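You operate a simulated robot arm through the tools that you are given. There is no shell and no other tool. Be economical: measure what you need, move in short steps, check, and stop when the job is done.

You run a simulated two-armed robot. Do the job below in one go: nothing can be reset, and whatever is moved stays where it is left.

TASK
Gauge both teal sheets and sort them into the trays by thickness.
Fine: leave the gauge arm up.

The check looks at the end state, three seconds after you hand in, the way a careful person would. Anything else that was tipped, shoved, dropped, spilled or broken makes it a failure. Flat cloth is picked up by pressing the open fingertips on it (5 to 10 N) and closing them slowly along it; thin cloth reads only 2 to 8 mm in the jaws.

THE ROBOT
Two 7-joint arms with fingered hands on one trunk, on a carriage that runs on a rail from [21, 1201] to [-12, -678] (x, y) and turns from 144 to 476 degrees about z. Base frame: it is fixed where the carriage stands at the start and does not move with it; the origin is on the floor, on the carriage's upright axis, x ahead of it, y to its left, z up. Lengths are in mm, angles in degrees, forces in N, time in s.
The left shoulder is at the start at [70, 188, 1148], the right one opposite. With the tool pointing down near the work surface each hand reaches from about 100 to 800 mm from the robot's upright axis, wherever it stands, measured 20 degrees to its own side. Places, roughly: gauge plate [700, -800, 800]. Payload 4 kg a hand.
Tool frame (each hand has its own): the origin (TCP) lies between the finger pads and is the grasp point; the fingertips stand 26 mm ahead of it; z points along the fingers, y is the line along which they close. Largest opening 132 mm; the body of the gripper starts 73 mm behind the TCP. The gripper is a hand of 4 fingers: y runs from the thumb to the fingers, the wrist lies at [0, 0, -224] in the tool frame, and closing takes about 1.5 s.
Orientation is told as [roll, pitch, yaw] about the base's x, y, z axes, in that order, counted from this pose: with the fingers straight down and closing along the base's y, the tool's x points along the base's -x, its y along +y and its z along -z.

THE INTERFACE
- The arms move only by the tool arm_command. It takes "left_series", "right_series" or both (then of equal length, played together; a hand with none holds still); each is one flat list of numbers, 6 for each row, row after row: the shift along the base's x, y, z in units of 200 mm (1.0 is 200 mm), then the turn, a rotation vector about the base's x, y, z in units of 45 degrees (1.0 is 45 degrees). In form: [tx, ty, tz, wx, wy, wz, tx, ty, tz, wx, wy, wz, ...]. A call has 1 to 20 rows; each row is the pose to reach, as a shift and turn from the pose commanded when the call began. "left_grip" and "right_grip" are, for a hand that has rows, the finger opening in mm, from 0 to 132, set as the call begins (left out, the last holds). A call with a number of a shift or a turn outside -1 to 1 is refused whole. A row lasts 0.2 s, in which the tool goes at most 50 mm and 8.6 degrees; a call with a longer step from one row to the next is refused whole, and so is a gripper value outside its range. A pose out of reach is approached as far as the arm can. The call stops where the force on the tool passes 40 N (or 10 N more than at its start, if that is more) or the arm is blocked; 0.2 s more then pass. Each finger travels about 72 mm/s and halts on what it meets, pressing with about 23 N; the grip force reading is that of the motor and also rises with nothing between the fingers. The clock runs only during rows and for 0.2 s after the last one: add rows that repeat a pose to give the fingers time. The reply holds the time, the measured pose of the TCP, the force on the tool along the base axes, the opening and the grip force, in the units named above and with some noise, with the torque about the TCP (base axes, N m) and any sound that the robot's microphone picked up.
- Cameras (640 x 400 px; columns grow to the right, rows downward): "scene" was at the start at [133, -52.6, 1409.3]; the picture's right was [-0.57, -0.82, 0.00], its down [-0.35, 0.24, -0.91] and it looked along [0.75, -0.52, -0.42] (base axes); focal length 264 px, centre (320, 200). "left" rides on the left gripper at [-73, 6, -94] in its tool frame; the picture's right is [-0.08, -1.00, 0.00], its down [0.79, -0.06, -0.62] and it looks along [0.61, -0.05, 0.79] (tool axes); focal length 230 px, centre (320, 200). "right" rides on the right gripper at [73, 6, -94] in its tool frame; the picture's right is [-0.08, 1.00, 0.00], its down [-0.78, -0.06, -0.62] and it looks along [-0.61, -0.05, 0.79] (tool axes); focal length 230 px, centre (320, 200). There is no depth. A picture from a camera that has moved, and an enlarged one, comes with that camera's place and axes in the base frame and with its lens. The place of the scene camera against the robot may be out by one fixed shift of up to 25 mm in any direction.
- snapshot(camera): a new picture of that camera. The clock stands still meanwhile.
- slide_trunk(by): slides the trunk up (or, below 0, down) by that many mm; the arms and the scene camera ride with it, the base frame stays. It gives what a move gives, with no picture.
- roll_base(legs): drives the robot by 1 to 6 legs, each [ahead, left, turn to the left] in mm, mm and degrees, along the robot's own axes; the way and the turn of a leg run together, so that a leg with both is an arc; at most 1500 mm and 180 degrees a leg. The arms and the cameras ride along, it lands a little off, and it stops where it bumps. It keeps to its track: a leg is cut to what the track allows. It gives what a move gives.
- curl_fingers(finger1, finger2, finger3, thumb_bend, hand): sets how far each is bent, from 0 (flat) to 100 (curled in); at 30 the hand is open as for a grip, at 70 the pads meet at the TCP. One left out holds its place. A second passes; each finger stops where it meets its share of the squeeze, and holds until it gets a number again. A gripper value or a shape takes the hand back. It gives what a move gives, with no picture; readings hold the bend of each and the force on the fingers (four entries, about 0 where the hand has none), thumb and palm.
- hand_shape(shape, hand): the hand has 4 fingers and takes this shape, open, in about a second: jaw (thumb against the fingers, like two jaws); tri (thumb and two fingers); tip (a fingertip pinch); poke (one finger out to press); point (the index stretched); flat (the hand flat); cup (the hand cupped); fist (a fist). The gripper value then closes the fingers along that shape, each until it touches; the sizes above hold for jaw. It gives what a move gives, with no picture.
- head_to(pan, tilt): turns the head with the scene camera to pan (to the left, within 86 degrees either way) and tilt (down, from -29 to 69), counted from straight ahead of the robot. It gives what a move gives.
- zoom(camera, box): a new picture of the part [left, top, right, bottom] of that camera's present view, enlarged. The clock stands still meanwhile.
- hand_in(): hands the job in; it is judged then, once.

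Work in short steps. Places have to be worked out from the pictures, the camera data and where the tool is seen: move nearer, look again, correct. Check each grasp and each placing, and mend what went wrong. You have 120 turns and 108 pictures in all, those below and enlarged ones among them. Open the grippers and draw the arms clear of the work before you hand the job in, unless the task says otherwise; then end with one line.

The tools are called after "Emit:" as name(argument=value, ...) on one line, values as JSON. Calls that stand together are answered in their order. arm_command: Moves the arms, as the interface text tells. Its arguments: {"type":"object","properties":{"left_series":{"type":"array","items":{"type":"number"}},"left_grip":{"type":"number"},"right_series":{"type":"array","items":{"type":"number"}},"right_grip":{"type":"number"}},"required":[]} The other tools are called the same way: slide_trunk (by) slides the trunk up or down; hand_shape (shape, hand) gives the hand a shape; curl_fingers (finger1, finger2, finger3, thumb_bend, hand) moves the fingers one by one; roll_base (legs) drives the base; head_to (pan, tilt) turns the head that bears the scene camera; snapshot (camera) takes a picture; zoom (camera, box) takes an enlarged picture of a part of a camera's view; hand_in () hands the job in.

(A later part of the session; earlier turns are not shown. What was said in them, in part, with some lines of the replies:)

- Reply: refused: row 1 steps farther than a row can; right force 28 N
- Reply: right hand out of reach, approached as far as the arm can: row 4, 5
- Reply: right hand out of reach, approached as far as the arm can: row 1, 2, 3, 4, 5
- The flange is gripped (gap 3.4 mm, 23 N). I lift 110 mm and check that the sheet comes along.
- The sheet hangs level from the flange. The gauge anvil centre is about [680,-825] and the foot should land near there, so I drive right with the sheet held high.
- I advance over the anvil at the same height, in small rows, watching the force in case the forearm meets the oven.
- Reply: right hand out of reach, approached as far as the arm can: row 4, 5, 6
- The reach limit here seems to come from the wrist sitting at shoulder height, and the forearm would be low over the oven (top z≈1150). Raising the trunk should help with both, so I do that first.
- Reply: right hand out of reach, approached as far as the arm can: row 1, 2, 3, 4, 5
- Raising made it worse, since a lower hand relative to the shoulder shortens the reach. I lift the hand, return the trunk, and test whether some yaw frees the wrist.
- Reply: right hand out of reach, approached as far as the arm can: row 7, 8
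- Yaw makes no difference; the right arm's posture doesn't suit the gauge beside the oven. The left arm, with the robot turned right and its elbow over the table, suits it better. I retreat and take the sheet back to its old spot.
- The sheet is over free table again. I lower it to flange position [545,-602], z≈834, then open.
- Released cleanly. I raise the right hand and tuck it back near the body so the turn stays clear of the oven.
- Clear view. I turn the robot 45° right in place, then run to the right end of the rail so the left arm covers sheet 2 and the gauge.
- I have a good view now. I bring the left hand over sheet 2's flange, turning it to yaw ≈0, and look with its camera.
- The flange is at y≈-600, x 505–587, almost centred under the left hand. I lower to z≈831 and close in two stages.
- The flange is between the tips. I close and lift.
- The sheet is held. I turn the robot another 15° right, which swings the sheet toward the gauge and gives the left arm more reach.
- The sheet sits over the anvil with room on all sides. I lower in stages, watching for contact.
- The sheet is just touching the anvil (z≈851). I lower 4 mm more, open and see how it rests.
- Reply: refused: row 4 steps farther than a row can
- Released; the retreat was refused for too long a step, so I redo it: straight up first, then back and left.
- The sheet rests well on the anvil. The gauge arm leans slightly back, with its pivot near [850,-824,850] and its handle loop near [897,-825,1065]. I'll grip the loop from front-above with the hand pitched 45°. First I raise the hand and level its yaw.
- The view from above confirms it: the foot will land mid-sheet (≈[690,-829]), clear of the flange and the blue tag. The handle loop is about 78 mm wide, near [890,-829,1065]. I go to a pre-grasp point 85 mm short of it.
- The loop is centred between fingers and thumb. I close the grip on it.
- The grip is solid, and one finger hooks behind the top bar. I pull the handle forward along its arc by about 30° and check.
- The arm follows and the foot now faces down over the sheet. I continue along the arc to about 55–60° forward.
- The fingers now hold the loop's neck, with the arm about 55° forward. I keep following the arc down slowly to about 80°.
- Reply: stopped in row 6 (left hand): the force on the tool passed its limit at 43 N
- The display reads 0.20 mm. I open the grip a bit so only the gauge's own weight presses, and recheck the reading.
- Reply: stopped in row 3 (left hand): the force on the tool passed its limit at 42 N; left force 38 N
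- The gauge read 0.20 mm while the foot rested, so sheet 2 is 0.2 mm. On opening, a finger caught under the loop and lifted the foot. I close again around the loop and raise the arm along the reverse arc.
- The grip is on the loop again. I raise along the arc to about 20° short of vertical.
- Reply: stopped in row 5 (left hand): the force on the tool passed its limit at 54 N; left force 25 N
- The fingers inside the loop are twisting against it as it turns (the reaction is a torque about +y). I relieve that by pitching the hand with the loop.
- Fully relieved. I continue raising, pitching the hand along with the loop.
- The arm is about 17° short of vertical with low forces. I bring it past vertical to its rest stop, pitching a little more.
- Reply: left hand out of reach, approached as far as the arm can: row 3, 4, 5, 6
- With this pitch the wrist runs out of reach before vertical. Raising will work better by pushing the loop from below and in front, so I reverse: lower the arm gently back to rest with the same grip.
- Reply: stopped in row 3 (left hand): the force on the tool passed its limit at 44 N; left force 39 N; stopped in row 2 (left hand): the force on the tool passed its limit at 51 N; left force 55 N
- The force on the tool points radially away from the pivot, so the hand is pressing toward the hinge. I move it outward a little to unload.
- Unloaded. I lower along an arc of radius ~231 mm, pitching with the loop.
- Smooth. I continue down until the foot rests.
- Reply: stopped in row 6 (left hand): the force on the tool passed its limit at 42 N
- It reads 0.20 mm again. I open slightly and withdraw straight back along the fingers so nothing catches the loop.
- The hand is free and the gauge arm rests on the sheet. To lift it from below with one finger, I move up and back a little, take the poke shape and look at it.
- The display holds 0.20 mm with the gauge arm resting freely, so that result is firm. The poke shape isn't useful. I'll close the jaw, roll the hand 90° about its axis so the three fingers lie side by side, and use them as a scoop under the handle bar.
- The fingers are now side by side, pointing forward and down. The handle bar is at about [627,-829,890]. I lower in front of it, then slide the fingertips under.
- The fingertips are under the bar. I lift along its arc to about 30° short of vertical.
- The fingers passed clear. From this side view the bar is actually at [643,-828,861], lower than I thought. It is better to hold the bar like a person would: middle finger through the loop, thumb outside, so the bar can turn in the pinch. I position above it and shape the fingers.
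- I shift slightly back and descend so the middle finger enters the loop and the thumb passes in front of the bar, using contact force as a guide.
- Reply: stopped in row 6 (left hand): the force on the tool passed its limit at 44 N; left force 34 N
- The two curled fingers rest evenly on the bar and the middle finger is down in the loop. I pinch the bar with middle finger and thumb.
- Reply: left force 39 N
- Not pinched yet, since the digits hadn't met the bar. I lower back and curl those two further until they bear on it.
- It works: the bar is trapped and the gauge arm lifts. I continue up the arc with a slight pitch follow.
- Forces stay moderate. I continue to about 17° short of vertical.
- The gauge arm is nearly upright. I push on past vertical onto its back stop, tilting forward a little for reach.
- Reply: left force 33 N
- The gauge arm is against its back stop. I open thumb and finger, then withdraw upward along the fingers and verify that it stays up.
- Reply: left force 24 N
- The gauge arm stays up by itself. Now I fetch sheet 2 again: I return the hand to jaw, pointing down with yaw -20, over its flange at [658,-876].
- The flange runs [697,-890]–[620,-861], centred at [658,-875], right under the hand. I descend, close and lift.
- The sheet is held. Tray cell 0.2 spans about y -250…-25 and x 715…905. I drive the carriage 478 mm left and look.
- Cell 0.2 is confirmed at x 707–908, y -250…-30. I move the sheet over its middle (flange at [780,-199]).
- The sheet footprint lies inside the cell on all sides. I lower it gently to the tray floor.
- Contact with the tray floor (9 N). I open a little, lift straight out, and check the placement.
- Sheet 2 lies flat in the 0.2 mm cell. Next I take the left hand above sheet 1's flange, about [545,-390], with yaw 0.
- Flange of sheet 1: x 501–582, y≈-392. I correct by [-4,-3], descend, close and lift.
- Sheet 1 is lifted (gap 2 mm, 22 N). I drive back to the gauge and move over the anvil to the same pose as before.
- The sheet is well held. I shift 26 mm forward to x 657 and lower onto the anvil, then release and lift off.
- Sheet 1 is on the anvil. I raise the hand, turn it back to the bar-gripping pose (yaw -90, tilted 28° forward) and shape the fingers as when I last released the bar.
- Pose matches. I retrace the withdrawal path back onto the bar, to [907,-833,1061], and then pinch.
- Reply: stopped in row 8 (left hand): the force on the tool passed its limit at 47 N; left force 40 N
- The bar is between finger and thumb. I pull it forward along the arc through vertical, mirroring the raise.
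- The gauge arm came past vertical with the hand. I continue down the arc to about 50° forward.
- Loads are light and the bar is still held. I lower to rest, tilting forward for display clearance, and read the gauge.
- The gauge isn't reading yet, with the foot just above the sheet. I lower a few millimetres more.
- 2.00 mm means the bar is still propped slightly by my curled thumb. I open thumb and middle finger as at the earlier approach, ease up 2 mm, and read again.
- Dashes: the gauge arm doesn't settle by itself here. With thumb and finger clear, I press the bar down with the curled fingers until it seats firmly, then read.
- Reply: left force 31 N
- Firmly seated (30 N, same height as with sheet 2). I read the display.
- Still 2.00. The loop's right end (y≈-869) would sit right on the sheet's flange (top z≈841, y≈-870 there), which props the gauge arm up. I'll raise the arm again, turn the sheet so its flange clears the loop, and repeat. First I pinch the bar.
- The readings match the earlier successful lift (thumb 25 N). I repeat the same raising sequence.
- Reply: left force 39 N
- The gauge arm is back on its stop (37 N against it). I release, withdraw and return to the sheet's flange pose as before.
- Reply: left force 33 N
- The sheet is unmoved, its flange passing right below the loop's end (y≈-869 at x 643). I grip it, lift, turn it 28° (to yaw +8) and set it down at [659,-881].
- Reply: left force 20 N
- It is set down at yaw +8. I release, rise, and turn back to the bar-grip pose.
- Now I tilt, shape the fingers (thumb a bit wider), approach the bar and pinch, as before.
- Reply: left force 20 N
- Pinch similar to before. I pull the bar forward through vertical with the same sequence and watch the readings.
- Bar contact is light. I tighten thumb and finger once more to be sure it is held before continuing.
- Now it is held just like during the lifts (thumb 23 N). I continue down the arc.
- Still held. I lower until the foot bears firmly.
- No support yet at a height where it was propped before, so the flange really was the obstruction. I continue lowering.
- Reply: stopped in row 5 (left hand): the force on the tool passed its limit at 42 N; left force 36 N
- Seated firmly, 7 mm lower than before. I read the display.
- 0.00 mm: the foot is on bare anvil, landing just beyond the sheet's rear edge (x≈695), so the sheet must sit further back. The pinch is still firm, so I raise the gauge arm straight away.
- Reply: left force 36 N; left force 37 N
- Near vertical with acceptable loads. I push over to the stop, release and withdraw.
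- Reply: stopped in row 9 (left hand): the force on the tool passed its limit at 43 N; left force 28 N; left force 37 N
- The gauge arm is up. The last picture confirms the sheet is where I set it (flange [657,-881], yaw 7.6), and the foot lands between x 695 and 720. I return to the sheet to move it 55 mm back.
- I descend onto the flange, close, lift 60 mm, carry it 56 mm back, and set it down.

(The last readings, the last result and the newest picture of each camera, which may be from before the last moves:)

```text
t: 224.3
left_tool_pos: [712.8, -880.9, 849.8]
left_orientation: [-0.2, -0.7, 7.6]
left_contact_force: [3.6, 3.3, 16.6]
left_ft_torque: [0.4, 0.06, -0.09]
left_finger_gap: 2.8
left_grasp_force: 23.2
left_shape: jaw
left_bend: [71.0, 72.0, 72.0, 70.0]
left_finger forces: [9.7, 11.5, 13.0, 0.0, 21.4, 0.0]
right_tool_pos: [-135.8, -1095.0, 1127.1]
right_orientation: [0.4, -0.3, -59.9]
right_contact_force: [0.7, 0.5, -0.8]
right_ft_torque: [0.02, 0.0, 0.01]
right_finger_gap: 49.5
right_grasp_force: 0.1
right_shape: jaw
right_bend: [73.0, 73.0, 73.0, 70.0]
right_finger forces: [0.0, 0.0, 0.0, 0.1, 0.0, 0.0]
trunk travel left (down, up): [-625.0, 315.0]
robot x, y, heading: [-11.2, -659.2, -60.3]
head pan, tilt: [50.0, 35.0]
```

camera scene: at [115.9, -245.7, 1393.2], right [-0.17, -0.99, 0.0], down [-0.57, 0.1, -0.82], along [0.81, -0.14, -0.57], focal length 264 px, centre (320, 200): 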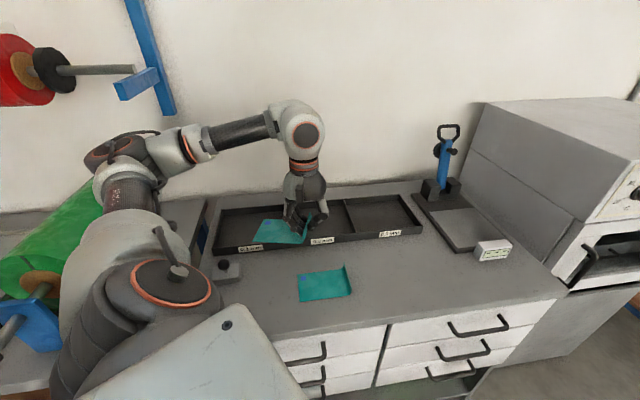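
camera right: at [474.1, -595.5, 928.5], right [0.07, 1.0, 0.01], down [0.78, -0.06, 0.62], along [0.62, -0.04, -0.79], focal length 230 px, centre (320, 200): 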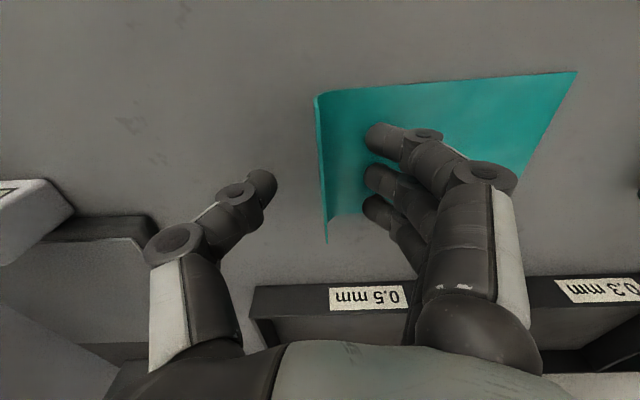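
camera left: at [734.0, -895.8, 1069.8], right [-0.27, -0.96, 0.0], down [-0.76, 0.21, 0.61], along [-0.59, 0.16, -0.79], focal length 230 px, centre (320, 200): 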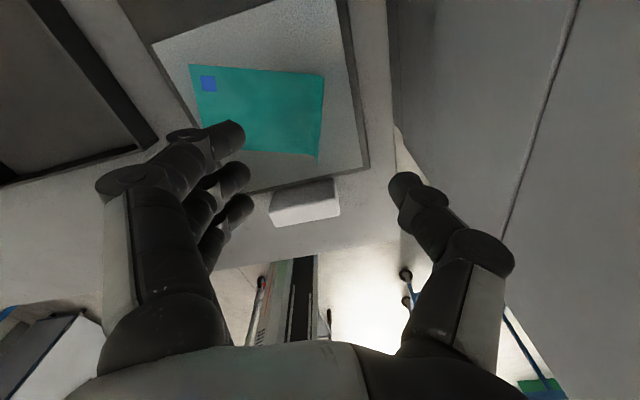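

The sheet is down at [713,-881]. I release and go back to the bar-grip pose.

Emit:
arm_command(left_series=[0, 0, 0.01, 0, 0, 0, 0, 0, 0.01, 0, 0, 0, 0, 0, 0.01, 0, 0, 0, 0, 0, 0.01, 0, 0, 0], left_grip=50)

Emit:
arm_command(left_series=[0, 0, 0.15, 0, 0, 0, 0, 0, 0.3, 0, 0, 0, -0.1, 0.08, 0.45, 0, 0, -0.18, -0.2, 0.16, 0.6, 0, 0, -0.36, -0.3, 0.24, 0.75, 0, 0, -0.54, -0.4, 0.28, 0.9, 0, 0, -0.72, -0.43, 0.28, 1, 0, 0, -0.9, -0.43, 0.28, 1, 0, 0, -1, -0.43, 0.28, 1, 0, 0, -1])

Emit:
arm_command(left_series=[0, 0, 0.15, 0, 0, -0.18, 0, 0, 0.3, 0, 0, -0.36, 0.05, 0, 0.45, 0, 0, -0.54, 0.1, 0, 0.6, 0, 0, -0.72, 0.15, 0, 0.69, 0, 0, -0.9, 0.16, 0, 0.69, 0, 0, -1, 0.16, 0, 0.69, 0, 0, -1])

Emit:
arm_command(left_series=[0, 0, 0, 0, 0, -0.1, 0, 0, 0, 0, 0, -0.18, 0, 0, 0, 0, 0, -0.18])

Emit:
arm_command(left_series=[0.1, 0, 0, 0, -0.155, 0, 0.2, 0, 0, 0, -0.31, 0, 0.3, 0, 0, 0, -0.465, 0, 0.39, 0, 0, 0, -0.62, 0, 0.39, 0, 0, 0, -0.62, 0])

Emit:
curl_fingers(hand="left", finger1=100, finger2=55, finger3=100, thumb_bend=48)

```text
t: 225.3
left_tool_pos: [714.1, -880.2, 849.2]
left_orientation: [0.1, -0.5, 7.5]
left_contact_force: [-0.1, -0.6, -0.6]
left_ft_torque: [-0.01, 0.0, 0.01]
left_finger_gap: 49.5
left_grasp_force: 0.0
left_shape: jaw
left_bend: [73.0, 73.0, 73.0, 70.0]
left_finger forces: [0.1, 0.1, 0.1, 0.1, 0.0, 0.1]
right_tool_pos: [-134.7, -1097.4, 1125.2]
right_orientation: [0.3, -0.2, -59.9]
right_contact_force: [0.2, 0.1, 0.0]
right_ft_torque: [-0.01, 0.01, 0.0]
right_finger_gap: 49.5
right_grasp_force: 0.1
right_shape: jaw
right_bend: [73.0, 73.0, 73.0, 70.0]
right_finger forces: [0.0, 0.0, 0.0, 0.0, 0.0, 0.0]
trunk travel left (down, up): [-625.0, 315.0]
robot x, y, heading: [-13.7, -657.1, -60.1]
head pan, tilt: [50.0, 35.0]
```

```text
t: 227.3
left_tool_pos: [625.7, -825.4, 1053.3]
left_orientation: [0.0, -0.7, -37.5]
left_contact_force: [0.4, -0.6, 0.5]
left_ft_torque: [0.01, -0.01, 0.02]
left_finger_gap: 49.6
left_grasp_force: 0.1
left_shape: jaw
left_bend: [73.0, 73.0, 73.0, 70.0]
left_finger forces: [0.0, 0.1, 0.0, 0.0, 0.1, 0.1]
right_tool_pos: [-134.8, -1096.3, 1124.9]
right_orientation: [0.4, -0.3, -59.7]
right_contact_force: [-0.5, 0.3, 0.3]
right_ft_torque: [0.04, 0.0, 0.01]
right_finger_gap: 49.5
right_grasp_force: 0.0
right_shape: jaw
right_bend: [73.0, 73.0, 73.0, 70.0]
right_finger forces: [0.0, 0.1, 0.1, 0.0, 0.1, 0.0]
trunk travel left (down, up): [-625.0, 315.0]
robot x, y, heading: [-13.3, -660.1, -60.2]
head pan, tilt: [50.0, 35.0]
```

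```text
t: 228.9
left_tool_pos: [658.9, -826.3, 1190.2]
left_orientation: [0.0, -0.5, -82.5]
left_contact_force: [0.2, -0.2, 0.7]
left_ft_torque: [0.02, 0.01, 0.01]
left_finger_gap: 49.8
left_grasp_force: 0.0
left_shape: jaw
left_bend: [73.0, 73.0, 73.0, 70.0]
left_finger forces: [0.0, 0.1, 0.0, 0.0, 0.1, 0.0]
right_tool_pos: [-135.2, -1096.5, 1124.5]
right_orientation: [0.4, -0.2, -59.8]
right_contact_force: [-0.1, -0.3, -0.1]
right_ft_torque: [-0.02, 0.01, -0.01]
right_finger_gap: 49.4
right_grasp_force: 0.0
right_shape: jaw
right_bend: [73.0, 73.0, 73.0, 70.0]
right_finger forces: [0.0, 0.1, 0.0, 0.1, 0.1, 0.0]
trunk travel left (down, up): [-625.0, 315.0]
robot x, y, heading: [-14.1, -653.2, -60.1]
head pan, tilt: [50.0, 35.0]
```

```text
t: 229.7
left_tool_pos: [659.8, -825.7, 1189.9]
left_orientation: [0.0, -0.6, -90.6]
left_contact_force: [-0.3, 0.3, 0.1]
left_ft_torque: [-0.04, 0.04, 0.0]
left_finger_gap: 49.7
left_grasp_force: 0.1
left_shape: jaw
left_bend: [73.0, 73.0, 73.0, 70.0]
left_finger forces: [0.0, 0.1, 0.0, 0.0, 0.1, 0.0]
right_tool_pos: [-133.7, -1096.8, 1125.3]
right_orientation: [0.3, -0.2, -59.8]
right_contact_force: [-0.1, 0.7, -0.4]
right_ft_torque: [-0.02, 0.01, 0.0]
right_finger_gap: 49.6
right_grasp_force: 0.0
right_shape: jaw
right_bend: [73.0, 73.0, 73.0, 70.0]
right_finger forces: [0.0, 0.1, 0.1, 0.1, 0.1, 0.0]
trunk travel left (down, up): [-625.0, 315.0]
robot x, y, heading: [-11.9, -657.1, -60.4]
head pan, tilt: [50.0, 35.0]
```

```text
t: 230.9
left_tool_pos: [738.5, -824.0, 1188.2]
left_orientation: [27.9, -0.3, -90.8]
left_contact_force: [0.4, -0.6, -0.1]
left_ft_torque: [0.0, 0.0, 0.01]
left_finger_gap: 49.4
left_grasp_force: 0.0
left_shape: jaw
left_bend: [73.0, 73.0, 73.0, 70.0]
left_finger forces: [0.1, 0.0, 0.0, 0.0, 0.0, 0.0]
right_tool_pos: [-135.2, -1095.8, 1125.3]
right_orientation: [0.3, -0.1, -59.7]
right_contact_force: [-0.2, 0.1, 0.3]
right_ft_torque: [-0.05, 0.04, -0.02]
right_finger_gap: 49.5
right_grasp_force: 0.0
right_shape: jaw
right_bend: [73.0, 73.0, 73.0, 70.0]
right_finger forces: [0.0, 0.0, 0.0, 0.1, 0.1, 0.0]
trunk travel left (down, up): [-625.0, 315.0]
robot x, y, heading: [-12.9, -655.8, -60.1]
head pan, tilt: [50.0, 35.0]
```

```text
t: 231.9
left_tool_pos: [736.9, -825.4, 1189.7]
left_orientation: [27.8, -0.2, -90.7]
left_contact_force: [0.3, 0.1, 0.6]
left_ft_torque: [0.0, -0.02, 0.03]
left_finger_gap: 48.6
left_grasp_force: 0.0
left_shape: fingers
left_bend: [100.0, 55.0, 100.0, 48.0]
left_finger forces: [0.0, 0.0, 0.0, 0.0, 0.0, 0.1]
right_tool_pos: [-134.8, -1096.2, 1125.6]
right_orientation: [0.3, -0.1, -59.8]
right_contact_force: [-1.0, 0.8, -0.4]
right_ft_torque: [-0.02, 0.01, -0.01]
right_finger_gap: 49.3
right_grasp_force: 0.0
right_shape: jaw
right_bend: [73.0, 73.0, 73.0, 70.0]
right_finger forces: [0.0, 0.0, 0.0, 0.0, 0.0, 0.1]
trunk travel left (down, up): [-625.0, 315.0]
robot x, y, heading: [-12.8, -652.4, -60.4]
head pan, tilt: [50.0, 35.0]
```

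I approach, pinch, pull through vertical, then re-tighten, as before.

Emit:
arm_command(left_series=[0.2, 0, 0, 0, 0, 0, 0.4, -0.02, -0.05, 0, 0, 0, 0.55, -0.04, -0.15, 0, 0, 0, 0.7, -0.04, -0.3, 0, 0, 0, 0.77, -0.04, -0.43, 0, 0, 0, 0.82, -0.04, -0.53, 0, 0, 0, 0.84, -0.04, -0.58, 0, 0, 0])

Emit:
curl_fingers(hand="left", finger2=95, thumb_bend=90)

Emit:
arm_command(left_series=[-0.05, 0, 0, 0, 0.04, 0, -0.1, 0, 0, 0, 0.08, 0, -0.15, 0, 0, 0, 0.12, 0, -0.2, 0, 0, 0, 0.16, 0, -0.25, 0, 0, 0, 0.2, 0, -0.3, 0, -0.005, 0, 0.24, 0, -0.4, 0, -0.02, 0, 0.28, 0, -0.5, 0, -0.04, 0, 0.3, 0, -0.595, 0, -0.07, 0, 0.3, 0])

Emit:
curl_fingers(hand="left", finger2=95, thumb_bend=92)

```text
t: 233.5
left_tool_pos: [904.4, -832.2, 1077.7]
left_orientation: [28.2, -0.4, -90.7]
left_contact_force: [-8.1, 5.5, 23.4]
left_ft_torque: [0.29, 1.12, -0.16]
left_finger_gap: 47.9
left_grasp_force: 14.6
left_shape: fingers
left_bend: [100.0, 55.0, 100.0, 49.0]
left_finger forces: [0.0, 0.0, 0.0, 0.0, 29.0, 0.0]
right_tool_pos: [-138.6, -1096.0, 1126.8]
right_orientation: [0.5, -0.4, -59.8]
right_contact_force: [0.5, -0.1, 0.0]
right_ft_torque: [0.0, 0.0, 0.0]
right_finger_gap: 49.5
right_grasp_force: 0.1
right_shape: jaw
right_bend: [73.0, 73.0, 73.0, 70.0]
right_finger forces: [0.0, 0.0, 0.0, 0.1, 0.0, 0.1]
trunk travel left (down, up): [-625.0, 315.0]
robot x, y, heading: [-12.9, -657.3, -60.0]
head pan, tilt: [50.0, 35.0]
```

```text
t: 234.5
left_tool_pos: [907.9, -832.1, 1073.4]
left_orientation: [28.0, -0.3, -90.7]
left_contact_force: [-14.8, 1.9, 0.7]
left_ft_torque: [0.07, 0.91, -0.09]
left_finger_gap: 42.8
left_grasp_force: 14.4
left_shape: fingers
left_bend: [100.0, 73.0, 100.0, 70.0]
left_finger forces: [0.0, 6.4, 0.0, 0.1, 23.7, 0.1]
right_tool_pos: [-137.2, -1095.3, 1124.9]
right_orientation: [0.4, -0.3, -59.7]
right_contact_force: [0.7, -0.1, -0.3]
right_ft_torque: [-0.01, 0.0, -0.02]
right_finger_gap: 49.7
right_grasp_force: 0.0
right_shape: jaw
right_bend: [73.0, 73.0, 73.0, 70.0]
right_finger forces: [0.0, 0.0, 0.1, 0.0, 0.0, 0.0]
trunk travel left (down, up): [-625.0, 315.0]
robot x, y, heading: [-13.8, -653.3, -60.4]
head pan, tilt: [50.0, 35.0]
```

```text
t: 236.5
left_tool_pos: [786.0, -832.5, 1057.0]
left_orientation: [14.4, -0.5, -90.7]
left_contact_force: [-1.4, 0.3, 1.3]
left_ft_torque: [0.06, 0.0, 0.01]
left_finger_gap: 35.1
left_grasp_force: 1.1
left_shape: fingers
left_bend: [100.0, 76.0, 100.0, 79.0]
left_finger forces: [0.0, 0.0, 1.9, 0.1, 0.0, 0.0]
right_tool_pos: [-135.6, -1095.7, 1125.2]
right_orientation: [0.3, -0.2, -59.8]
right_contact_force: [-0.5, 0.1, 0.0]
right_ft_torque: [0.02, -0.02, -0.01]
right_finger_gap: 49.6
right_grasp_force: 0.0
right_shape: jaw
right_bend: [73.0, 73.0, 73.0, 70.0]
right_finger forces: [0.1, 0.1, 0.1, 0.1, 0.1, 0.1]
trunk travel left (down, up): [-625.0, 315.0]
robot x, y, heading: [-10.7, -654.2, -60.4]
head pan, tilt: [50.0, 35.0]
```

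```text
t: 237.5
left_tool_pos: [786.5, -832.6, 1056.6]
left_orientation: [14.4, -0.3, -90.7]
left_contact_force: [-0.4, 1.7, 1.0]
left_ft_torque: [0.26, 0.02, -0.19]
left_finger_gap: 35.2
left_grasp_force: 22.4
left_shape: fingers
left_bend: [100.0, 81.0, 100.0, 79.0]
left_finger forces: [2.3, 0.0, 15.0, 0.0, 26.8, 0.1]
right_tool_pos: [-134.3, -1096.1, 1126.1]
right_orientation: [0.3, -0.2, -59.8]
right_contact_force: [0.5, 0.2, -0.2]
right_ft_torque: [-0.03, 0.07, 0.02]
right_finger_gap: 49.6
right_grasp_force: 0.0
right_shape: jaw
right_bend: [73.0, 73.0, 73.0, 70.0]
right_finger forces: [0.0, 0.0, 0.0, 0.0, 0.0, 0.0]
trunk travel left (down, up): [-625.0, 315.0]
robot x, y, heading: [-9.2, -659.9, -60.3]
head pan, tilt: [50.0, 35.0]
```

Held (thumb 27 N). I lower along the arc to the seat.

Emit:
arm_command(left_series=[-0.055, 0, -0.022, 0, 0, 0, -0.11, 0, -0.045, 0, 0, 0, -0.163, 0, -0.073, 0, 0, 0, -0.215, 0, -0.105, 0, 0, 0, -0.263, 0, -0.135, 0, 0, 0, -0.31, 0, -0.17, 0, 0, 0, -0.358, 0, -0.207, 0, 0, 0, -0.405, 0, -0.25, 0, 0, 0, -0.45, 0, -0.295, 0, 0, 0, -0.49, 0, -0.34, 0, 0, 0])

Emit:
arm_command(left_series=[-0.04, 0, -0.048, 0, -0.025, 0, -0.08, 0, -0.095, 0, -0.05, 0, -0.11, 0, -0.145, 0, -0.075, 0, -0.14, 0, -0.195, 0, -0.1, 0, -0.165, 0, -0.25, 0, -0.125, 0, -0.19, 0, -0.305, 0, -0.15, 0, -0.21, 0, -0.36, 0, -0.175, 0, -0.225, 0, -0.415, 0, -0.2, 0, -0.24, 0, -0.475, 0, -0.22, 0, -0.255, 0, -0.53, 0, -0.24, 0, -0.26, 0, -0.56, 0, -0.24, 0])

Emit:
arm_command(left_series=[0, 0, -0.02, 0, 0, 0, 0, 0, -0.035, 0, 0, 0, 0, 0, -0.05, 0, 0, 0, 0, 0, -0.065, 0, 0, 0, 0, 0, -0.08, 0, 0, 0, 0, 0, -0.095, 0, 0, 0, 0, 0, -0.11, 0, 0, 0, 0, 0, -0.12, 0, 0, 0, 0, 0, -0.13, 0, 0, 0, 0, 0, -0.14, 0, 0, 0])

```text
t: 239.7
left_tool_pos: [687.7, -834.9, 990.2]
left_orientation: [14.3, -0.5, -90.7]
left_contact_force: [1.8, 1.6, -2.9]
left_ft_torque: [0.08, 0.0, 0.02]
left_finger_gap: 35.6
left_grasp_force: 13.3
left_shape: fingers
left_bend: [100.0, 85.0, 100.0, 81.0]
left_finger forces: [2.9, 0.1, 6.4, 0.0, 18.0, 0.1]
right_tool_pos: [-135.5, -1096.8, 1126.7]
right_orientation: [0.3, -0.2, -59.8]
right_contact_force: [-0.6, 0.3, -0.2]
right_ft_torque: [0.0, 0.01, 0.02]
right_finger_gap: 49.2
right_grasp_force: 0.0
right_shape: jaw
right_bend: [73.0, 73.0, 73.0, 70.0]
right_finger forces: [0.0, 0.1, 0.0, 0.0, 0.0, 0.0]
trunk travel left (down, up): [-625.0, 315.0]
robot x, y, heading: [-7.8, -662.7, -60.0]
head pan, tilt: [50.0, 35.0]
```

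```text
t: 242.1
left_tool_pos: [637.3, -832.2, 877.8]
left_orientation: [25.1, -0.4, -90.7]
left_contact_force: [9.3, -1.8, -1.9]
left_ft_torque: [0.02, -0.01, 0.04]
left_finger_gap: 35.3
left_grasp_force: 15.7
left_shape: fingers
left_bend: [100.0, 88.0, 100.0, 83.0]
left_finger forces: [2.3, 10.7, 4.6, 0.0, 14.1, 0.0]
right_tool_pos: [-132.2, -1096.5, 1125.5]
right_orientation: [0.3, -0.1, -59.8]
right_contact_force: [0.4, 0.4, -0.6]
right_ft_torque: [0.01, 0.0, 0.0]
right_finger_gap: 49.4
right_grasp_force: 0.0
right_shape: jaw
right_bend: [73.0, 73.0, 73.0, 70.0]
right_finger forces: [0.1, 0.0, 0.1, 0.0, 0.0, 0.2]
trunk travel left (down, up): [-625.0, 315.0]
robot x, y, heading: [-10.7, -657.6, -60.2]
head pan, tilt: [50.0, 35.0]
```

```text
t: 243.7
left_tool_pos: [634.6, -833.2, 863.6]
left_orientation: [25.5, -0.6, -90.8]
left_contact_force: [-8.2, 4.4, 30.5]
left_ft_torque: [0.28, -0.19, 0.06]
left_finger_gap: 36.7
left_grasp_force: 16.4
left_shape: fingers
left_bend: [100.0, 88.0, 100.0, 85.0]
left_finger forces: [10.0, 0.0, 23.0, 0.1, 0.0, 0.0]
right_tool_pos: [-138.6, -1094.5, 1126.0]
right_orientation: [0.4, -0.4, -59.9]
right_contact_force: [0.0, 0.8, -0.1]
right_ft_torque: [-0.01, 0.01, 0.02]
right_finger_gap: 49.3
right_grasp_force: 0.1
right_shape: jaw
right_bend: [73.0, 73.0, 73.0, 70.0]
right_finger forces: [0.0, 0.1, 0.0, 0.1, 0.1, 0.0]
trunk travel left (down, up): [-625.0, 315.0]
robot x, y, heading: [-7.8, -657.1, -60.1]
head pan, tilt: [50.0, 35.0]
stopped in row 7 (left hand): the force on the tool passed its limit at 42 N (the readings are from after the stop); the commanded pose is now the measured one
```

Seated again (30 N, thumb unloaded). By calculation the foot (x 695–720, y -829) is over the sheet (x 663–751) and the flange is clear of the loop. I use the last picture on the display and plate.

Emit:
zoom(camera="scene", box=[250, 170, 390, 290])

```text
3.33 times, centred on (320, 230) of scene
camera zoom: at [102.7, -712.8, 1393.9], right [-0.18, -0.98, 0.0], down [-0.56, 0.1, -0.82], along [0.81, -0.15, -0.57], focal length 882 px, centre (320, 100)
```

zoom: 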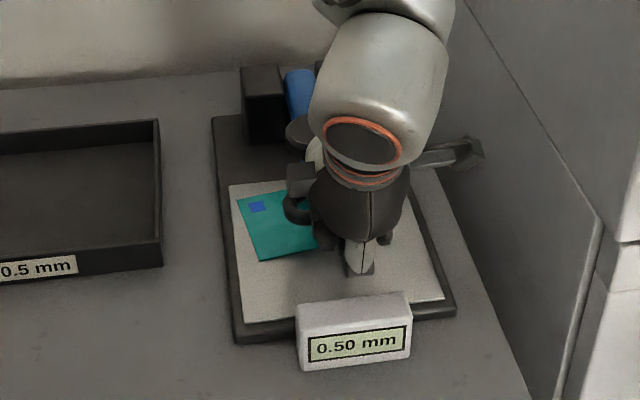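

0.50 mm: sheet 1 belongs in the 0.5 tray. No pictures remain, so I work from the proven sequences and the readings. First I re-pinch the bar.

Emit:
arm_command(left_series=[0.01, 0.005, 0.02, 0, 0, 0, 0.025, 0.01, 0.035, 0, 0, 0, 0.025, 0.01, 0.035, 0, 0, 0])

Emit:
curl_fingers(hand="left", finger2=59, thumb_bend=57)

Emit:
curl_fingers(hand="left", finger2=95, thumb_bend=90)

```text
t: 244.5
left_tool_pos: [639.1, -832.2, 867.2]
left_orientation: [25.3, -0.4, -90.8]
left_contact_force: [-15.3, -4.8, 1.4]
left_ft_torque: [0.05, -0.11, 0.04]
left_finger_gap: 37.2
left_grasp_force: 6.4
left_shape: fingers
left_bend: [100.0, 88.0, 100.0, 85.0]
left_finger forces: [5.7, 0.0, 7.0, 0.0, 0.1, 0.1]
right_tool_pos: [-136.8, -1096.9, 1124.9]
right_orientation: [0.4, -0.1, -59.9]
right_contact_force: [0.7, -0.3, -0.4]
right_ft_torque: [0.02, 0.02, -0.01]
right_finger_gap: 49.5
right_grasp_force: 0.0
right_shape: jaw
right_bend: [73.0, 73.0, 73.0, 70.0]
right_finger forces: [0.0, 0.0, 0.1, 0.0, 0.1, 0.0]
trunk travel left (down, up): [-625.0, 315.0]
robot x, y, heading: [-10.4, -656.8, -60.6]
head pan, tilt: [50.0, 35.0]
```

```text
t: 245.5
left_tool_pos: [639.0, -830.5, 868.4]
left_orientation: [25.3, -0.5, -90.8]
left_contact_force: [-9.6, 0.1, 10.1]
left_ft_torque: [0.07, 0.01, 0.05]
left_finger_gap: 47.3
left_grasp_force: 8.2
left_shape: fingers
left_bend: [100.0, 62.0, 100.0, 56.0]
left_finger forces: [5.8, 2.7, 8.0, 0.0, 0.1, 0.0]
right_tool_pos: [-137.8, -1096.7, 1125.7]
right_orientation: [0.4, -0.3, -59.9]
right_contact_force: [0.4, 0.3, 0.5]
right_ft_torque: [0.01, 0.02, -0.01]
right_finger_gap: 49.5
right_grasp_force: 0.0
right_shape: jaw
right_bend: [73.0, 73.0, 73.0, 70.0]
right_finger forces: [0.0, 0.1, 0.1, 0.0, 0.0, 0.0]
trunk travel left (down, up): [-625.0, 315.0]
robot x, y, heading: [-10.9, -654.1, -60.1]
head pan, tilt: [50.0, 35.0]
```

```text
t: 246.5
left_tool_pos: [641.4, -831.6, 867.6]
left_orientation: [25.4, -0.3, -90.8]
left_contact_force: [-9.8, -0.6, 10.0]
left_ft_torque: [0.08, -0.05, 0.04]
left_finger_gap: 39.8
left_grasp_force: 23.8
left_shape: fingers
left_bend: [100.0, 88.0, 100.0, 78.0]
left_finger forces: [10.3, 0.0, 12.9, 0.1, 24.5, 0.0]
right_tool_pos: [-137.3, -1097.6, 1124.8]
right_orientation: [0.4, -0.3, -59.8]
right_contact_force: [0.5, 0.4, -0.5]
right_ft_torque: [0.03, -0.01, -0.01]
right_finger_gap: 49.5
right_grasp_force: 0.1
right_shape: jaw
right_bend: [73.0, 73.0, 73.0, 70.0]
right_finger forces: [0.0, 0.0, 0.0, 0.0, 0.0, 0.0]
trunk travel left (down, up): [-625.0, 315.0]
robot x, y, heading: [-9.2, -655.1, -60.2]
head pan, tilt: [50.0, 35.0]
```

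The pinch state (bends 88/78, thumb 24.5 N) is identical to the successful lifts. I raise with the same sequences.

Emit:
arm_command(left_series=[0, 0, 0.03, 0, 0, 0, 0.005, 0, 0.08, 0, 0, 0, 0.01, 0, 0.13, 0, 0, 0, 0.02, 0, 0.18, 0, 0, 0, 0.03, 0, 0.22, 0, 0, 0])

Emit:
arm_command(left_series=[0.025, 0, 0.06, 0, 0.03, 0, 0.055, 0, 0.115, 0, 0.06, 0, 0.08, 0, 0.17, 0, 0.09, 0, 0.11, 0, 0.22, 0, 0.12, 0, 0.14, 0, 0.27, 0, 0.15, 0, 0.175, 0, 0.315, 0, 0.18, 0, 0.21, 0, 0.36, 0, 0.21, 0, 0.25, 0, 0.405, 0, 0.24, 0])

Emit:
arm_command(left_series=[0.045, 0, 0.05, 0, 0, 0, 0.095, 0, 0.095, 0, 0, 0, 0.145, 0, 0.135, 0, 0, 0, 0.195, 0, 0.17, 0, 0, 0, 0.245, 0, 0.205, 0, 0, 0, 0.295, 0, 0.235, 0, 0, 0, 0.35, 0, 0.265, 0, 0, 0, 0.4, 0, 0.29, 0, 0, 0, 0.455, 0, 0.315, 0, 0, 0, 0.515, 0, 0.335, 0, 0, 0])

Emit:
arm_command(left_series=[0.05, 0, -0.01, 0, -0.04, 0, 0.11, 0, 0, 0, -0.08, 0, 0.17, 0, 0.005, 0, -0.12, 0, 0.24, 0, 0.01, 0, -0.16, 0, 0.31, 0, 0.01, 0, -0.2, 0, 0.38, 0, 0.005, 0, -0.24, 0, 0.45, 0, 0, 0, -0.28, 0, 0.52, 0, -0.01, 0, -0.3, 0, 0.57, 0, -0.02, 0, -0.3, 0])

```text
t: 247.7
left_tool_pos: [647.6, -831.9, 910.6]
left_orientation: [25.3, -0.4, -90.8]
left_contact_force: [-11.2, 2.7, 0.4]
left_ft_torque: [0.09, 0.0, -0.03]
left_finger_gap: 39.2
left_grasp_force: 21.8
left_shape: fingers
left_bend: [100.0, 89.0, 100.0, 78.0]
left_finger forces: [6.4, 0.1, 10.5, 0.0, 26.9, 0.0]
right_tool_pos: [-135.0, -1096.5, 1125.9]
right_orientation: [0.4, -0.4, -59.8]
right_contact_force: [0.6, -0.2, -0.4]
right_ft_torque: [-0.01, 0.0, -0.03]
right_finger_gap: 49.5
right_grasp_force: 0.1
right_shape: jaw
right_bend: [73.0, 73.0, 73.0, 70.0]
right_finger forces: [0.0, 0.0, 0.0, 0.1, 0.0, 0.0]
trunk travel left (down, up): [-625.0, 315.0]
robot x, y, heading: [-13.4, -653.0, -60.4]
head pan, tilt: [50.0, 35.0]
```

```text
t: 249.5
left_tool_pos: [693.2, -830.4, 994.9]
left_orientation: [14.6, -0.7, -90.8]
left_contact_force: [-19.5, -1.3, 15.6]
left_ft_torque: [0.22, 0.01, 0.01]
left_finger_gap: 38.4
left_grasp_force: 24.3
left_shape: fingers
left_bend: [100.0, 89.0, 100.0, 78.0]
left_finger forces: [8.8, 0.0, 14.9, 0.0, 24.9, 0.1]
right_tool_pos: [-138.8, -1094.9, 1125.3]
right_orientation: [0.5, -0.3, -60.0]
right_contact_force: [0.0, 0.1, 0.2]
right_ft_torque: [-0.03, 0.0, 0.02]
right_finger_gap: 49.7
right_grasp_force: 0.1
right_shape: jaw
right_bend: [73.0, 73.0, 73.0, 70.0]
right_finger forces: [0.0, 0.0, 0.1, 0.0, 0.0, 0.0]
trunk travel left (down, up): [-625.0, 315.0]
robot x, y, heading: [-8.9, -655.7, -60.3]
head pan, tilt: [50.0, 35.0]
```

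```text
t: 251.7
left_tool_pos: [800.3, -832.1, 1058.7]
left_orientation: [14.5, -0.5, -90.6]
left_contact_force: [-2.0, -5.8, 4.3]
left_ft_torque: [0.24, 0.03, -0.01]
left_finger_gap: 37.9
left_grasp_force: 22.8
left_shape: fingers
left_bend: [100.0, 90.0, 100.0, 80.0]
left_finger forces: [4.4, 12.9, 11.0, 0.1, 17.4, 0.0]
right_tool_pos: [-135.7, -1097.2, 1125.7]
right_orientation: [0.4, -0.3, -59.7]
right_contact_force: [-0.2, -1.5, -0.4]
right_ft_torque: [0.0, 0.0, -0.01]
right_finger_gap: 49.4
right_grasp_force: 0.1
right_shape: jaw
right_bend: [73.0, 73.0, 73.0, 70.0]
right_finger forces: [0.1, 0.1, 0.1, 0.1, 0.0, 0.1]
trunk travel left (down, up): [-625.0, 315.0]
robot x, y, heading: [-9.8, -652.8, -60.3]
head pan, tilt: [50.0, 35.0]
```

```text
t: 253.7
left_tool_pos: [910.5, -832.8, 1057.3]
left_orientation: [27.8, -0.3, -90.9]
left_contact_force: [-35.4, 1.6, -9.9]
left_ft_torque: [-0.02, -0.21, 0.02]
left_finger_gap: 40.0
left_grasp_force: 20.5
left_shape: fingers
left_bend: [100.0, 91.0, 100.0, 80.0]
left_finger forces: [7.5, 0.0, 8.8, 0.1, 25.4, 0.0]
right_tool_pos: [-138.3, -1096.9, 1124.8]
right_orientation: [0.5, -0.3, -59.8]
right_contact_force: [-0.2, -0.4, -0.3]
right_ft_torque: [0.02, 0.01, -0.04]
right_finger_gap: 49.5
right_grasp_force: 0.0
right_shape: jaw
right_bend: [73.0, 73.0, 73.0, 70.0]
right_finger forces: [0.1, 0.0, 0.1, 0.0, 0.1, 0.0]
trunk travel left (down, up): [-625.0, 315.0]
robot x, y, heading: [-10.4, -655.7, -60.2]
head pan, tilt: [50.0, 35.0]
```

The gauge arm is on its stop exactly as before (35 N). I release, withdraw, and return toward the sheet.

Emit:
curl_fingers(hand="left", finger2=55, thumb_bend=50)

Emit:
arm_command(left_series=[-0.01, 0, 0.05, 0, 0, 0, -0.03, 0, 0.12, 0, 0, 0, -0.08, 0, 0.22, 0, 0, 0, -0.15, 0, 0.35, 0, 0, 0, -0.3, 0, 0.5, 0, 0, 0, -0.45, 0.05, 0.6, 0, 0, 0, -0.65, 0.05, 0.65, 0, 0, 0, -0.85, 0.05, 0.65, 0, 0, 0])

Emit:
arm_command(left_series=[-0.1, 0, 0, 0, 0.155, 0, -0.2, 0, 0, 0, 0.31, 0, -0.3, 0, 0, 0, 0.465, 0, -0.4, 0, -0.05, 0, 0.62, 0, -0.4, 0, -0.1, 0, 0.62, 0], left_grip=80)

Emit:
arm_command(left_series=[0, 0, -0.1, 0, 0, 0.18, 0, -0.05, -0.2, 0, 0, 0.36, 0, -0.1, -0.3, 0, 0, 0.54, 0, -0.15, -0.4, 0, 0, 0.72, 0, -0.2, -0.5, 0, 0, 0.9, 0, -0.25, -0.6, 0, 0, 1, 0, -0.27, -0.7, 0, 0, 1])

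Emit:
arm_command(left_series=[0, 0, -0.1, 0, 0, 0.18, 0, 0, -0.2, 0, 0, 0.36, 0, 0, -0.25, 0, 0, 0.54, 0, 0, -0.25, 0, 0, 0.72, 0, 0, -0.25, 0, 0, 0.9, 0, 0, -0.25, 0, 0, 1, 0, 0, -0.25, 0, 0, 1])

```text
t: 254.7
left_tool_pos: [911.4, -833.2, 1062.1]
left_orientation: [28.3, -0.5, -90.7]
left_contact_force: [3.1, -0.5, 30.7]
left_ft_torque: [0.1, -0.13, 0.0]
left_finger_gap: 44.7
left_grasp_force: 15.5
left_shape: fingers
left_bend: [100.0, 55.0, 100.0, 57.0]
left_finger forces: [7.6, 0.0, 8.7, 0.0, 15.2, 0.1]
right_tool_pos: [-138.9, -1095.7, 1125.4]
right_orientation: [0.6, -0.5, -59.8]
right_contact_force: [-0.6, 0.3, 0.0]
right_ft_torque: [0.0, 0.0, 0.0]
right_finger_gap: 49.2
right_grasp_force: 0.1
right_shape: jaw
right_bend: [73.0, 73.0, 73.0, 70.0]
right_finger forces: [0.0, 0.1, 0.0, 0.1, 0.0, 0.0]
trunk travel left (down, up): [-625.0, 315.0]
robot x, y, heading: [-12.3, -656.5, -60.0]
head pan, tilt: [50.0, 35.0]
```

```text
t: 256.5
left_tool_pos: [742.4, -819.5, 1187.8]
left_orientation: [28.0, -0.4, -90.8]
left_contact_force: [-0.7, 0.0, 0.1]
left_ft_torque: [-0.02, -0.03, 0.02]
left_finger_gap: 47.8
left_grasp_force: 0.0
left_shape: fingers
left_bend: [100.0, 55.0, 100.0, 50.0]
left_finger forces: [0.1, 0.0, 0.1, 0.0, 0.0, 0.1]
right_tool_pos: [-136.7, -1096.0, 1125.3]
right_orientation: [0.3, -0.2, -59.8]
right_contact_force: [-0.7, 0.2, -0.1]
right_ft_torque: [-0.01, 0.0, -0.01]
right_finger_gap: 49.5
right_grasp_force: 0.1
right_shape: jaw
right_bend: [73.0, 73.0, 73.0, 70.0]
right_finger forces: [0.1, 0.0, 0.1, 0.0, 0.0, 0.1]
trunk travel left (down, up): [-625.0, 315.0]
robot x, y, heading: [-10.1, -659.3, -60.2]
head pan, tilt: [50.0, 35.0]
```

```text
t: 257.7
left_tool_pos: [664.0, -821.6, 1165.0]
left_orientation: [0.0, -0.7, -90.5]
left_contact_force: [-0.2, -0.3, 0.5]
left_ft_torque: [0.0, 0.01, 0.01]
left_finger_gap: 79.7
left_grasp_force: 0.1
left_shape: jaw
left_bend: [71.0, 71.0, 71.0, 69.0]
left_finger forces: [0.0, 0.0, 0.0, 0.1, 0.1, 0.0]
right_tool_pos: [-134.9, -1096.7, 1124.8]
right_orientation: [0.3, -0.2, -59.8]
right_contact_force: [-0.5, 0.1, 0.2]
right_ft_torque: [-0.05, 0.0, 0.03]
right_finger_gap: 49.5
right_grasp_force: 0.1
right_shape: jaw
right_bend: [73.0, 73.0, 73.0, 70.0]
right_finger forces: [0.1, 0.1, 0.0, 0.0, 0.0, 0.0]
trunk travel left (down, up): [-625.0, 315.0]
robot x, y, heading: [-10.4, -657.0, -60.1]
head pan, tilt: [50.0, 35.0]
```

```text
t: 259.3
left_tool_pos: [666.0, -875.3, 1022.3]
left_orientation: [0.0, -0.7, -45.5]
left_contact_force: [0.4, 0.0, -0.6]
left_ft_torque: [0.01, 0.0, -0.01]
left_finger_gap: 79.4
left_grasp_force: 0.0
left_shape: jaw
left_bend: [71.0, 71.0, 71.0, 69.0]
left_finger forces: [0.1, 0.0, 0.1, 0.0, 0.0, 0.0]
right_tool_pos: [-134.4, -1096.7, 1125.7]
right_orientation: [0.4, -0.1, -59.8]
right_contact_force: [-0.2, 1.2, -0.3]
right_ft_torque: [-0.02, 0.04, 0.02]
right_finger_gap: 49.6
right_grasp_force: 0.0
right_shape: jaw
right_bend: [73.0, 73.0, 73.0, 70.0]
right_finger forces: [0.0, 0.1, 0.0, 0.0, 0.0, 0.0]
trunk travel left (down, up): [-625.0, 315.0]
robot x, y, heading: [-14.2, -656.6, -59.8]
head pan, tilt: [50.0, 35.0]
```

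```text
t: 260.9
left_tool_pos: [665.5, -877.2, 974.0]
left_orientation: [0.0, -0.6, -0.5]
left_contact_force: [0.9, -1.3, -0.1]
left_ft_torque: [-0.01, 0.02, -0.02]
left_finger_gap: 79.7
left_grasp_force: 0.0
left_shape: jaw
left_bend: [71.0, 71.0, 71.0, 69.0]
left_finger forces: [0.1, 0.1, 0.0, 0.0, 0.0, 0.0]
right_tool_pos: [-134.5, -1097.2, 1125.9]
right_orientation: [0.3, -0.2, -59.8]
right_contact_force: [-0.1, -0.4, -0.1]
right_ft_torque: [0.02, 0.01, 0.02]
right_finger_gap: 49.5
right_grasp_force: 0.1
right_shape: jaw
right_bend: [73.0, 73.0, 73.0, 70.0]
right_finger forces: [0.0, 0.1, 0.0, 0.0, 0.1, 0.0]
trunk travel left (down, up): [-625.0, 315.0]
robot x, y, heading: [-14.3, -657.7, -60.4]
head pan, tilt: [50.0, 35.0]
```

I descend onto the flange at [714,-880], close, lift and check the gap (an empty grip reads about 0).

Emit:
arm_command(left_series=[0.1, -0.005, -0.1, 0, 0, 0.1, 0.2, -0.015, -0.2, 0, 0, 0.178, 0.24, -0.015, -0.4, 0, 0, 0.178, 0.24, -0.015, -0.55, 0, 0, 0.178, 0.24, -0.015, -0.622, 0, 0, 0.178, 0.24, -0.015, -0.622, 0, 0, 0.178])

Emit:
arm_command(left_series=[0, 0, 0, 0, 0, 0, 0, 0, 0, 0, 0, 0, 0, 0, 0, 0, 0, 0, 0, 0, 0, 0, 0, 0, 0, 0, 0, 0, 0, 0, 0, 0, 0, 0, 0, 0, 0, 0, 0, 0, 0, 0], left_grip=0)

Emit:
arm_command(left_series=[0, 0, 0.1, 0, 0, 0, 0, 0, 0.25, 0, 0, 0, -0.1, 0.1, 0.4, 0, 0, 0, -0.2, 0.2, 0.5, 0, 0, 0, -0.3, 0.3, 0.6, 0, 0, 0, -0.45, 0.4, 0.65, 0, 0, 0, -0.6, 0.5, 0.65, 0, 0, 0])

```text
t: 262.3
left_tool_pos: [714.5, -882.3, 850.4]
left_orientation: [-0.1, -0.6, 7.4]
left_contact_force: [0.2, 0.3, -0.3]
left_ft_torque: [-0.01, -0.03, -0.01]
left_finger_gap: 79.6
left_grasp_force: 0.0
left_shape: jaw
left_bend: [71.0, 71.0, 71.0, 69.0]
left_finger forces: [0.0, 0.0, 0.0, 0.0, 0.1, 0.1]
right_tool_pos: [-134.7, -1096.7, 1125.9]
right_orientation: [0.4, -0.2, -59.8]
right_contact_force: [0.3, -0.1, -0.3]
right_ft_torque: [-0.02, 0.0, 0.01]
right_finger_gap: 49.5
right_grasp_force: 0.0
right_shape: jaw
right_bend: [73.0, 73.0, 73.0, 70.0]
right_finger forces: [0.0, 0.1, 0.0, 0.0, 0.0, 0.0]
trunk travel left (down, up): [-625.0, 315.0]
robot x, y, heading: [-9.3, -652.9, -60.2]
head pan, tilt: [50.0, 35.0]
```

```text
t: 263.9
left_tool_pos: [713.9, -883.2, 850.9]
left_orientation: [0.1, -0.7, 7.4]
left_contact_force: [0.8, 0.2, 1.9]
left_ft_torque: [0.11, 0.06, -0.03]
left_finger_gap: 0.0
left_grasp_force: 23.3
left_shape: jaw
left_bend: [70.0, 70.0, 70.0, 70.0]
left_finger forces: [6.8, 7.0, 7.6, 0.0, 19.7, 0.1]
right_tool_pos: [-135.7, -1095.3, 1124.8]
right_orientation: [0.2, -0.2, -59.8]
right_contact_force: [-0.8, 0.2, 0.1]
right_ft_torque: [0.01, 0.02, -0.01]
right_finger_gap: 49.5
right_grasp_force: 0.0
right_shape: jaw
right_bend: [73.0, 73.0, 73.0, 70.0]
right_finger forces: [0.1, 0.0, 0.0, 0.0, 0.1, 0.0]
trunk travel left (down, up): [-625.0, 315.0]
robot x, y, heading: [-11.5, -656.1, -60.1]
head pan, tilt: [50.0, 35.0]
```

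```text
t: 265.5
left_tool_pos: [592.8, -773.6, 982.5]
left_orientation: [0.0, -0.7, 7.4]
left_contact_force: [0.2, 0.4, 0.0]
left_ft_torque: [-0.04, -0.03, 0.01]
left_finger_gap: 0.1
left_grasp_force: 23.2
left_shape: jaw
left_bend: [70.0, 70.0, 70.0, 70.0]
left_finger forces: [6.8, 6.8, 7.0, 0.0, 20.7, 0.0]
right_tool_pos: [-135.0, -1095.1, 1126.0]
right_orientation: [0.3, -0.3, -59.8]
right_contact_force: [0.1, 1.4, -0.2]
right_ft_torque: [-0.01, 0.01, 0.02]
right_finger_gap: 49.7
right_grasp_force: 0.1
right_shape: jaw
right_bend: [73.0, 73.0, 73.0, 70.0]
right_finger forces: [0.0, 0.0, 0.0, 0.0, 0.1, 0.0]
trunk travel left (down, up): [-625.0, 315.0]
robot x, y, heading: [-9.9, -658.8, -59.9]
head pan, tilt: [50.0, 35.0]
```

The finger loads (6.8 N each against thumb 20 N, bends 70) match a held sheet; an empty grip showed zero finger loads. I drive 40 mm left and move over the 0.5 cell, flange at [775,-630].

Emit:
roll_base(legs=[[-35, 20, 0]])

Emit:
arm_command(left_series=[0.1, 0.1, 0, 0, 0, -0.05, 0.2, 0.2, 0, 0, 0, -0.1, 0.35, 0.3, 0, 0, 0, -0.165, 0.5, 0.4, 0, 0, 0, -0.165, 0.65, 0.45, 0, 0, 0, -0.165, 0.8, 0.5, 0, 0, 0, -0.165, 0.9, 0.52, 0, 0, 0, -0.165, 0.9, 0.52, 0, 0, 0, -0.165])

```text
t: 266.4
left_tool_pos: [592.5, -738.7, 981.5]
left_orientation: [0.3, -0.8, 7.4]
left_contact_force: [-0.6, -0.1, -0.1]
left_ft_torque: [0.02, 0.03, -0.04]
left_finger_gap: 0.0
left_grasp_force: 22.9
left_shape: jaw
left_bend: [70.0, 70.0, 70.0, 70.0]
left_finger forces: [6.8, 6.9, 6.9, 0.1, 20.5, 0.0]
right_tool_pos: [-136.5, -1059.6, 1123.0]
right_orientation: [0.4, -0.2, -59.9]
right_contact_force: [-0.4, 0.3, -0.2]
right_ft_torque: [0.03, 0.0, 0.01]
right_finger_gap: 49.4
right_grasp_force: 0.1
right_shape: jaw
right_bend: [73.0, 73.0, 73.0, 70.0]
right_finger forces: [0.0, 0.0, 0.0, 0.1, 0.1, 0.1]
trunk travel left (down, up): [-625.0, 315.0]
robot x, y, heading: [-12.4, -616.7, -60.2]
head pan, tilt: [50.0, 35.0]
```

```text
t: 268.2
left_tool_pos: [773.1, -634.2, 982.0]
left_orientation: [0.1, -0.7, 0.0]
left_contact_force: [-0.6, 0.1, -0.6]
left_ft_torque: [0.01, -0.02, 0.0]
left_finger_gap: 0.1
left_grasp_force: 22.8
left_shape: jaw
left_bend: [70.0, 70.0, 70.0, 70.0]
left_finger forces: [6.8, 6.9, 6.8, 0.0, 20.5, 0.0]
right_tool_pos: [-133.9, -1056.6, 1124.7]
right_orientation: [0.3, -0.3, -59.9]
right_contact_force: [-0.3, -0.6, -0.4]
right_ft_torque: [0.05, -0.02, -0.03]
right_finger_gap: 49.6
right_grasp_force: 0.0
right_shape: jaw
right_bend: [73.0, 73.0, 73.0, 70.0]
right_finger forces: [0.0, 0.1, 0.1, 0.1, 0.0, 0.0]
trunk travel left (down, up): [-625.0, 315.0]
robot x, y, heading: [-11.5, -614.9, -60.1]
head pan, tilt: [50.0, 35.0]
```

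I'm over the cell. I lower as before, to z≈838.

Emit:
arm_command(left_series=[0, 0.02, -0.18, 0, 0, 0, 0, 0.02, -0.36, 0, 0, 0, 0, 0.02, -0.52, 0, 0, 0, 0, 0.02, -0.63, 0, 0, 0, 0, 0.02, -0.67, 0, 0, 0, 0, 0.02, -0.69, 0, 0, 0, 0, 0.02, -0.705, 0, 0, 0, 0, 0.02, -0.715, 0, 0, 0])

```text
t: 270.0
left_tool_pos: [774.1, -627.9, 839.7]
left_orientation: [0.0, -0.7, 0.1]
left_contact_force: [-0.1, -0.8, 3.1]
left_ft_torque: [0.19, 0.07, 0.02]
left_finger_gap: 0.0
left_grasp_force: 23.0
left_shape: jaw
left_bend: [70.0, 70.0, 70.0, 70.0]
left_finger forces: [7.5, 8.5, 8.6, 0.1, 22.6, 0.0]
right_tool_pos: [-134.5, -1056.7, 1124.3]
right_orientation: [0.4, -0.3, -59.8]
right_contact_force: [-0.9, -0.6, -0.4]
right_ft_torque: [0.0, 0.0, -0.01]
right_finger_gap: 49.3
right_grasp_force: 0.1
right_shape: jaw
right_bend: [73.0, 73.0, 73.0, 70.0]
right_finger forces: [0.0, 0.0, 0.0, 0.0, 0.1, 0.0]
trunk travel left (down, up): [-625.0, 315.0]
robot x, y, heading: [-11.5, -618.8, -60.1]
head pan, tilt: [50.0, 35.0]
```

The upward contact with +x torque shows the sheet's flat part touching the tray floor, so it is indeed held. I go 2 mm lower, open, and lift straight out.

Emit:
arm_command(left_series=[0, 0, -0.008, 0, 0, 0, 0, 0, -0.012, 0, 0, 0, 0, 0, -0.012, 0, 0, 0])

Emit:
arm_command(left_series=[0, 0, 0.01, 0, 0, 0, 0, 0, 0.01, 0, 0, 0, 0, 0, 0.01, 0, 0, 0, 0, 0, 0.01, 0, 0, 0], left_grip=45)

Emit:
arm_command(left_series=[0, 0, 0.1, 0, 0, 0, 0, 0, 0.25, 0, 0, 0, 0, 0, 0.45, 0, 0, 0, 0, 0, 0.65, 0, 0, 0, -0.15, 0, 0.75, 0, 0, 0, -0.35, 0, 0.85, 0, 0, 0, -0.55, 0, 0.95, 0, 0, 0, -0.75, 0, 1, 0, 0, 0])

```text
t: 270.8
left_tool_pos: [772.9, -629.7, 838.3]
left_orientation: [0.0, -0.9, -0.1]
left_contact_force: [5.8, 0.9, 19.1]
left_ft_torque: [0.34, -0.05, -0.09]
left_finger_gap: 0.0
left_grasp_force: 23.0
left_shape: jaw
left_bend: [70.0, 70.0, 71.0, 70.0]
left_finger forces: [9.7, 12.4, 12.7, 0.0, 25.0, 0.0]
right_tool_pos: [-134.8, -1057.5, 1126.2]
right_orientation: [0.4, -0.1, -59.8]
right_contact_force: [-0.7, 0.4, -0.2]
right_ft_torque: [-0.02, -0.02, 0.0]
right_finger_gap: 49.5
right_grasp_force: 0.1
right_shape: jaw
right_bend: [73.0, 73.0, 73.0, 70.0]
right_finger forces: [0.0, 0.0, 0.1, 0.0, 0.0, 0.0]
trunk travel left (down, up): [-625.0, 315.0]
robot x, y, heading: [-10.2, -619.9, -60.0]
head pan, tilt: [50.0, 35.0]
```

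```text
t: 271.8
left_tool_pos: [772.9, -627.1, 839.4]
left_orientation: [0.0, -0.7, 0.1]
left_contact_force: [-0.1, -0.1, -0.6]
left_ft_torque: [0.0, 0.02, 0.03]
left_finger_gap: 43.9
left_grasp_force: 0.1
left_shape: jaw
left_bend: [73.0, 73.0, 73.0, 70.0]
left_finger forces: [0.0, 0.0, 0.0, 0.1, 1.1, 0.0]
right_tool_pos: [-134.0, -1056.1, 1125.6]
right_orientation: [0.3, -0.1, -59.9]
right_contact_force: [-0.1, -0.2, 0.9]
right_ft_torque: [0.0, 0.0, 0.01]
right_finger_gap: 49.4
right_grasp_force: 0.1
right_shape: jaw
right_bend: [73.0, 73.0, 73.0, 70.0]
right_finger forces: [0.1, 0.0, 0.0, 0.0, 0.0, 0.0]
trunk travel left (down, up): [-625.0, 315.0]
robot x, y, heading: [-14.2, -615.6, -60.3]
head pan, tilt: [50.0, 35.0]
```

```text
t: 273.6
left_tool_pos: [624.3, -624.7, 1038.5]
left_orientation: [0.1, -0.8, 0.0]
left_contact_force: [-1.1, -0.6, 0.0]
left_ft_torque: [-0.01, -0.02, -0.03]
left_finger_gap: 44.6
left_grasp_force: 0.1
left_shape: jaw
left_bend: [73.0, 73.0, 73.0, 70.0]
left_finger forces: [0.0, 0.0, 0.0, 0.1, 0.1, 0.1]
right_tool_pos: [-134.8, -1055.6, 1126.0]
right_orientation: [0.5, -0.2, -59.9]
right_contact_force: [-1.7, -0.2, 0.2]
right_ft_torque: [-0.01, -0.04, 0.0]
right_finger_gap: 49.4
right_grasp_force: 0.1
right_shape: jaw
right_bend: [73.0, 73.0, 73.0, 70.0]
right_finger forces: [0.1, 0.0, 0.0, 0.0, 0.1, 0.1]
trunk travel left (down, up): [-625.0, 315.0]
robot x, y, heading: [-9.2, -613.3, -60.4]
head pan, tilt: [50.0, 35.0]
```

Released cleanly with all loads zero. I open both grippers and draw the left hand up and back, clear of the work.

Emit:
arm_command(left_series=[-0.15, 0, 0.15, 0, 0, 0, -0.3, 0, 0.3, 0, 0, 0, -0.45, 0, 0.45, 0, 0, 0, -0.6, 0, 0.6, 0, 0, 0, -0.7, 0, 0.75, 0, 0, 0, -0.7, 0, 0.75, 0, 0, 0], right_series=[0, 0, 0, 0, 0, 0, 0, 0, 0, 0, 0, 0, 0, 0, 0, 0, 0, 0, 0, 0, 0, 0, 0, 0, 0, 0, 0, 0, 0, 0, 0, 0, 0, 0, 0, 0], left_grip=132, right_grip=132)

```text
t: 275.0
left_tool_pos: [483.4, -628.6, 1190.5]
left_orientation: [0.0, -0.7, 0.0]
left_contact_force: [0.2, -0.1, 0.1]
left_ft_torque: [-0.02, 0.0, 0.0]
left_finger_gap: 131.9
left_grasp_force: 0.0
left_shape: jaw
left_bend: [30.0, 30.0, 30.0, 30.0]
left_finger forces: [0.1, 0.0, 0.0, 0.0, 0.0, 0.1]
right_tool_pos: [-135.0, -1055.8, 1124.3]
right_orientation: [0.3, -0.3, -60.0]
right_contact_force: [0.4, -0.1, 0.0]
right_ft_torque: [-0.01, -0.02, 0.02]
right_finger_gap: 131.6
right_grasp_force: 0.1
right_shape: jaw
right_bend: [30.0, 30.0, 30.0, 30.0]
right_finger forces: [0.0, 0.0, 0.1, 0.0, 0.1, 0.0]
trunk travel left (down, up): [-625.0, 315.0]
robot x, y, heading: [-10.8, -618.3, -60.4]
head pan, tilt: [50.0, 35.0]
```

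Both sheets are gauged and sorted, the gauge arm is up, and the hands are open and clear. I hand in.

Emit:
hand_in()

```text
The job is handed in.
```

I gauged both teal sheets and sorted them: the 0.20 mm sheet is in the 0.2 tray, the 0.50 mm sheet is in the 0.5 tray, and the gauge arm is up. My pictures ran out after the 0.50 mm reading, so I judged the last placement and the final arm lift from force and position readings only. While driving early on, my thumb pressed the oven's temperature knob at about 27 N; the knob didn't look turned, but I had no clear earlier view to compare.
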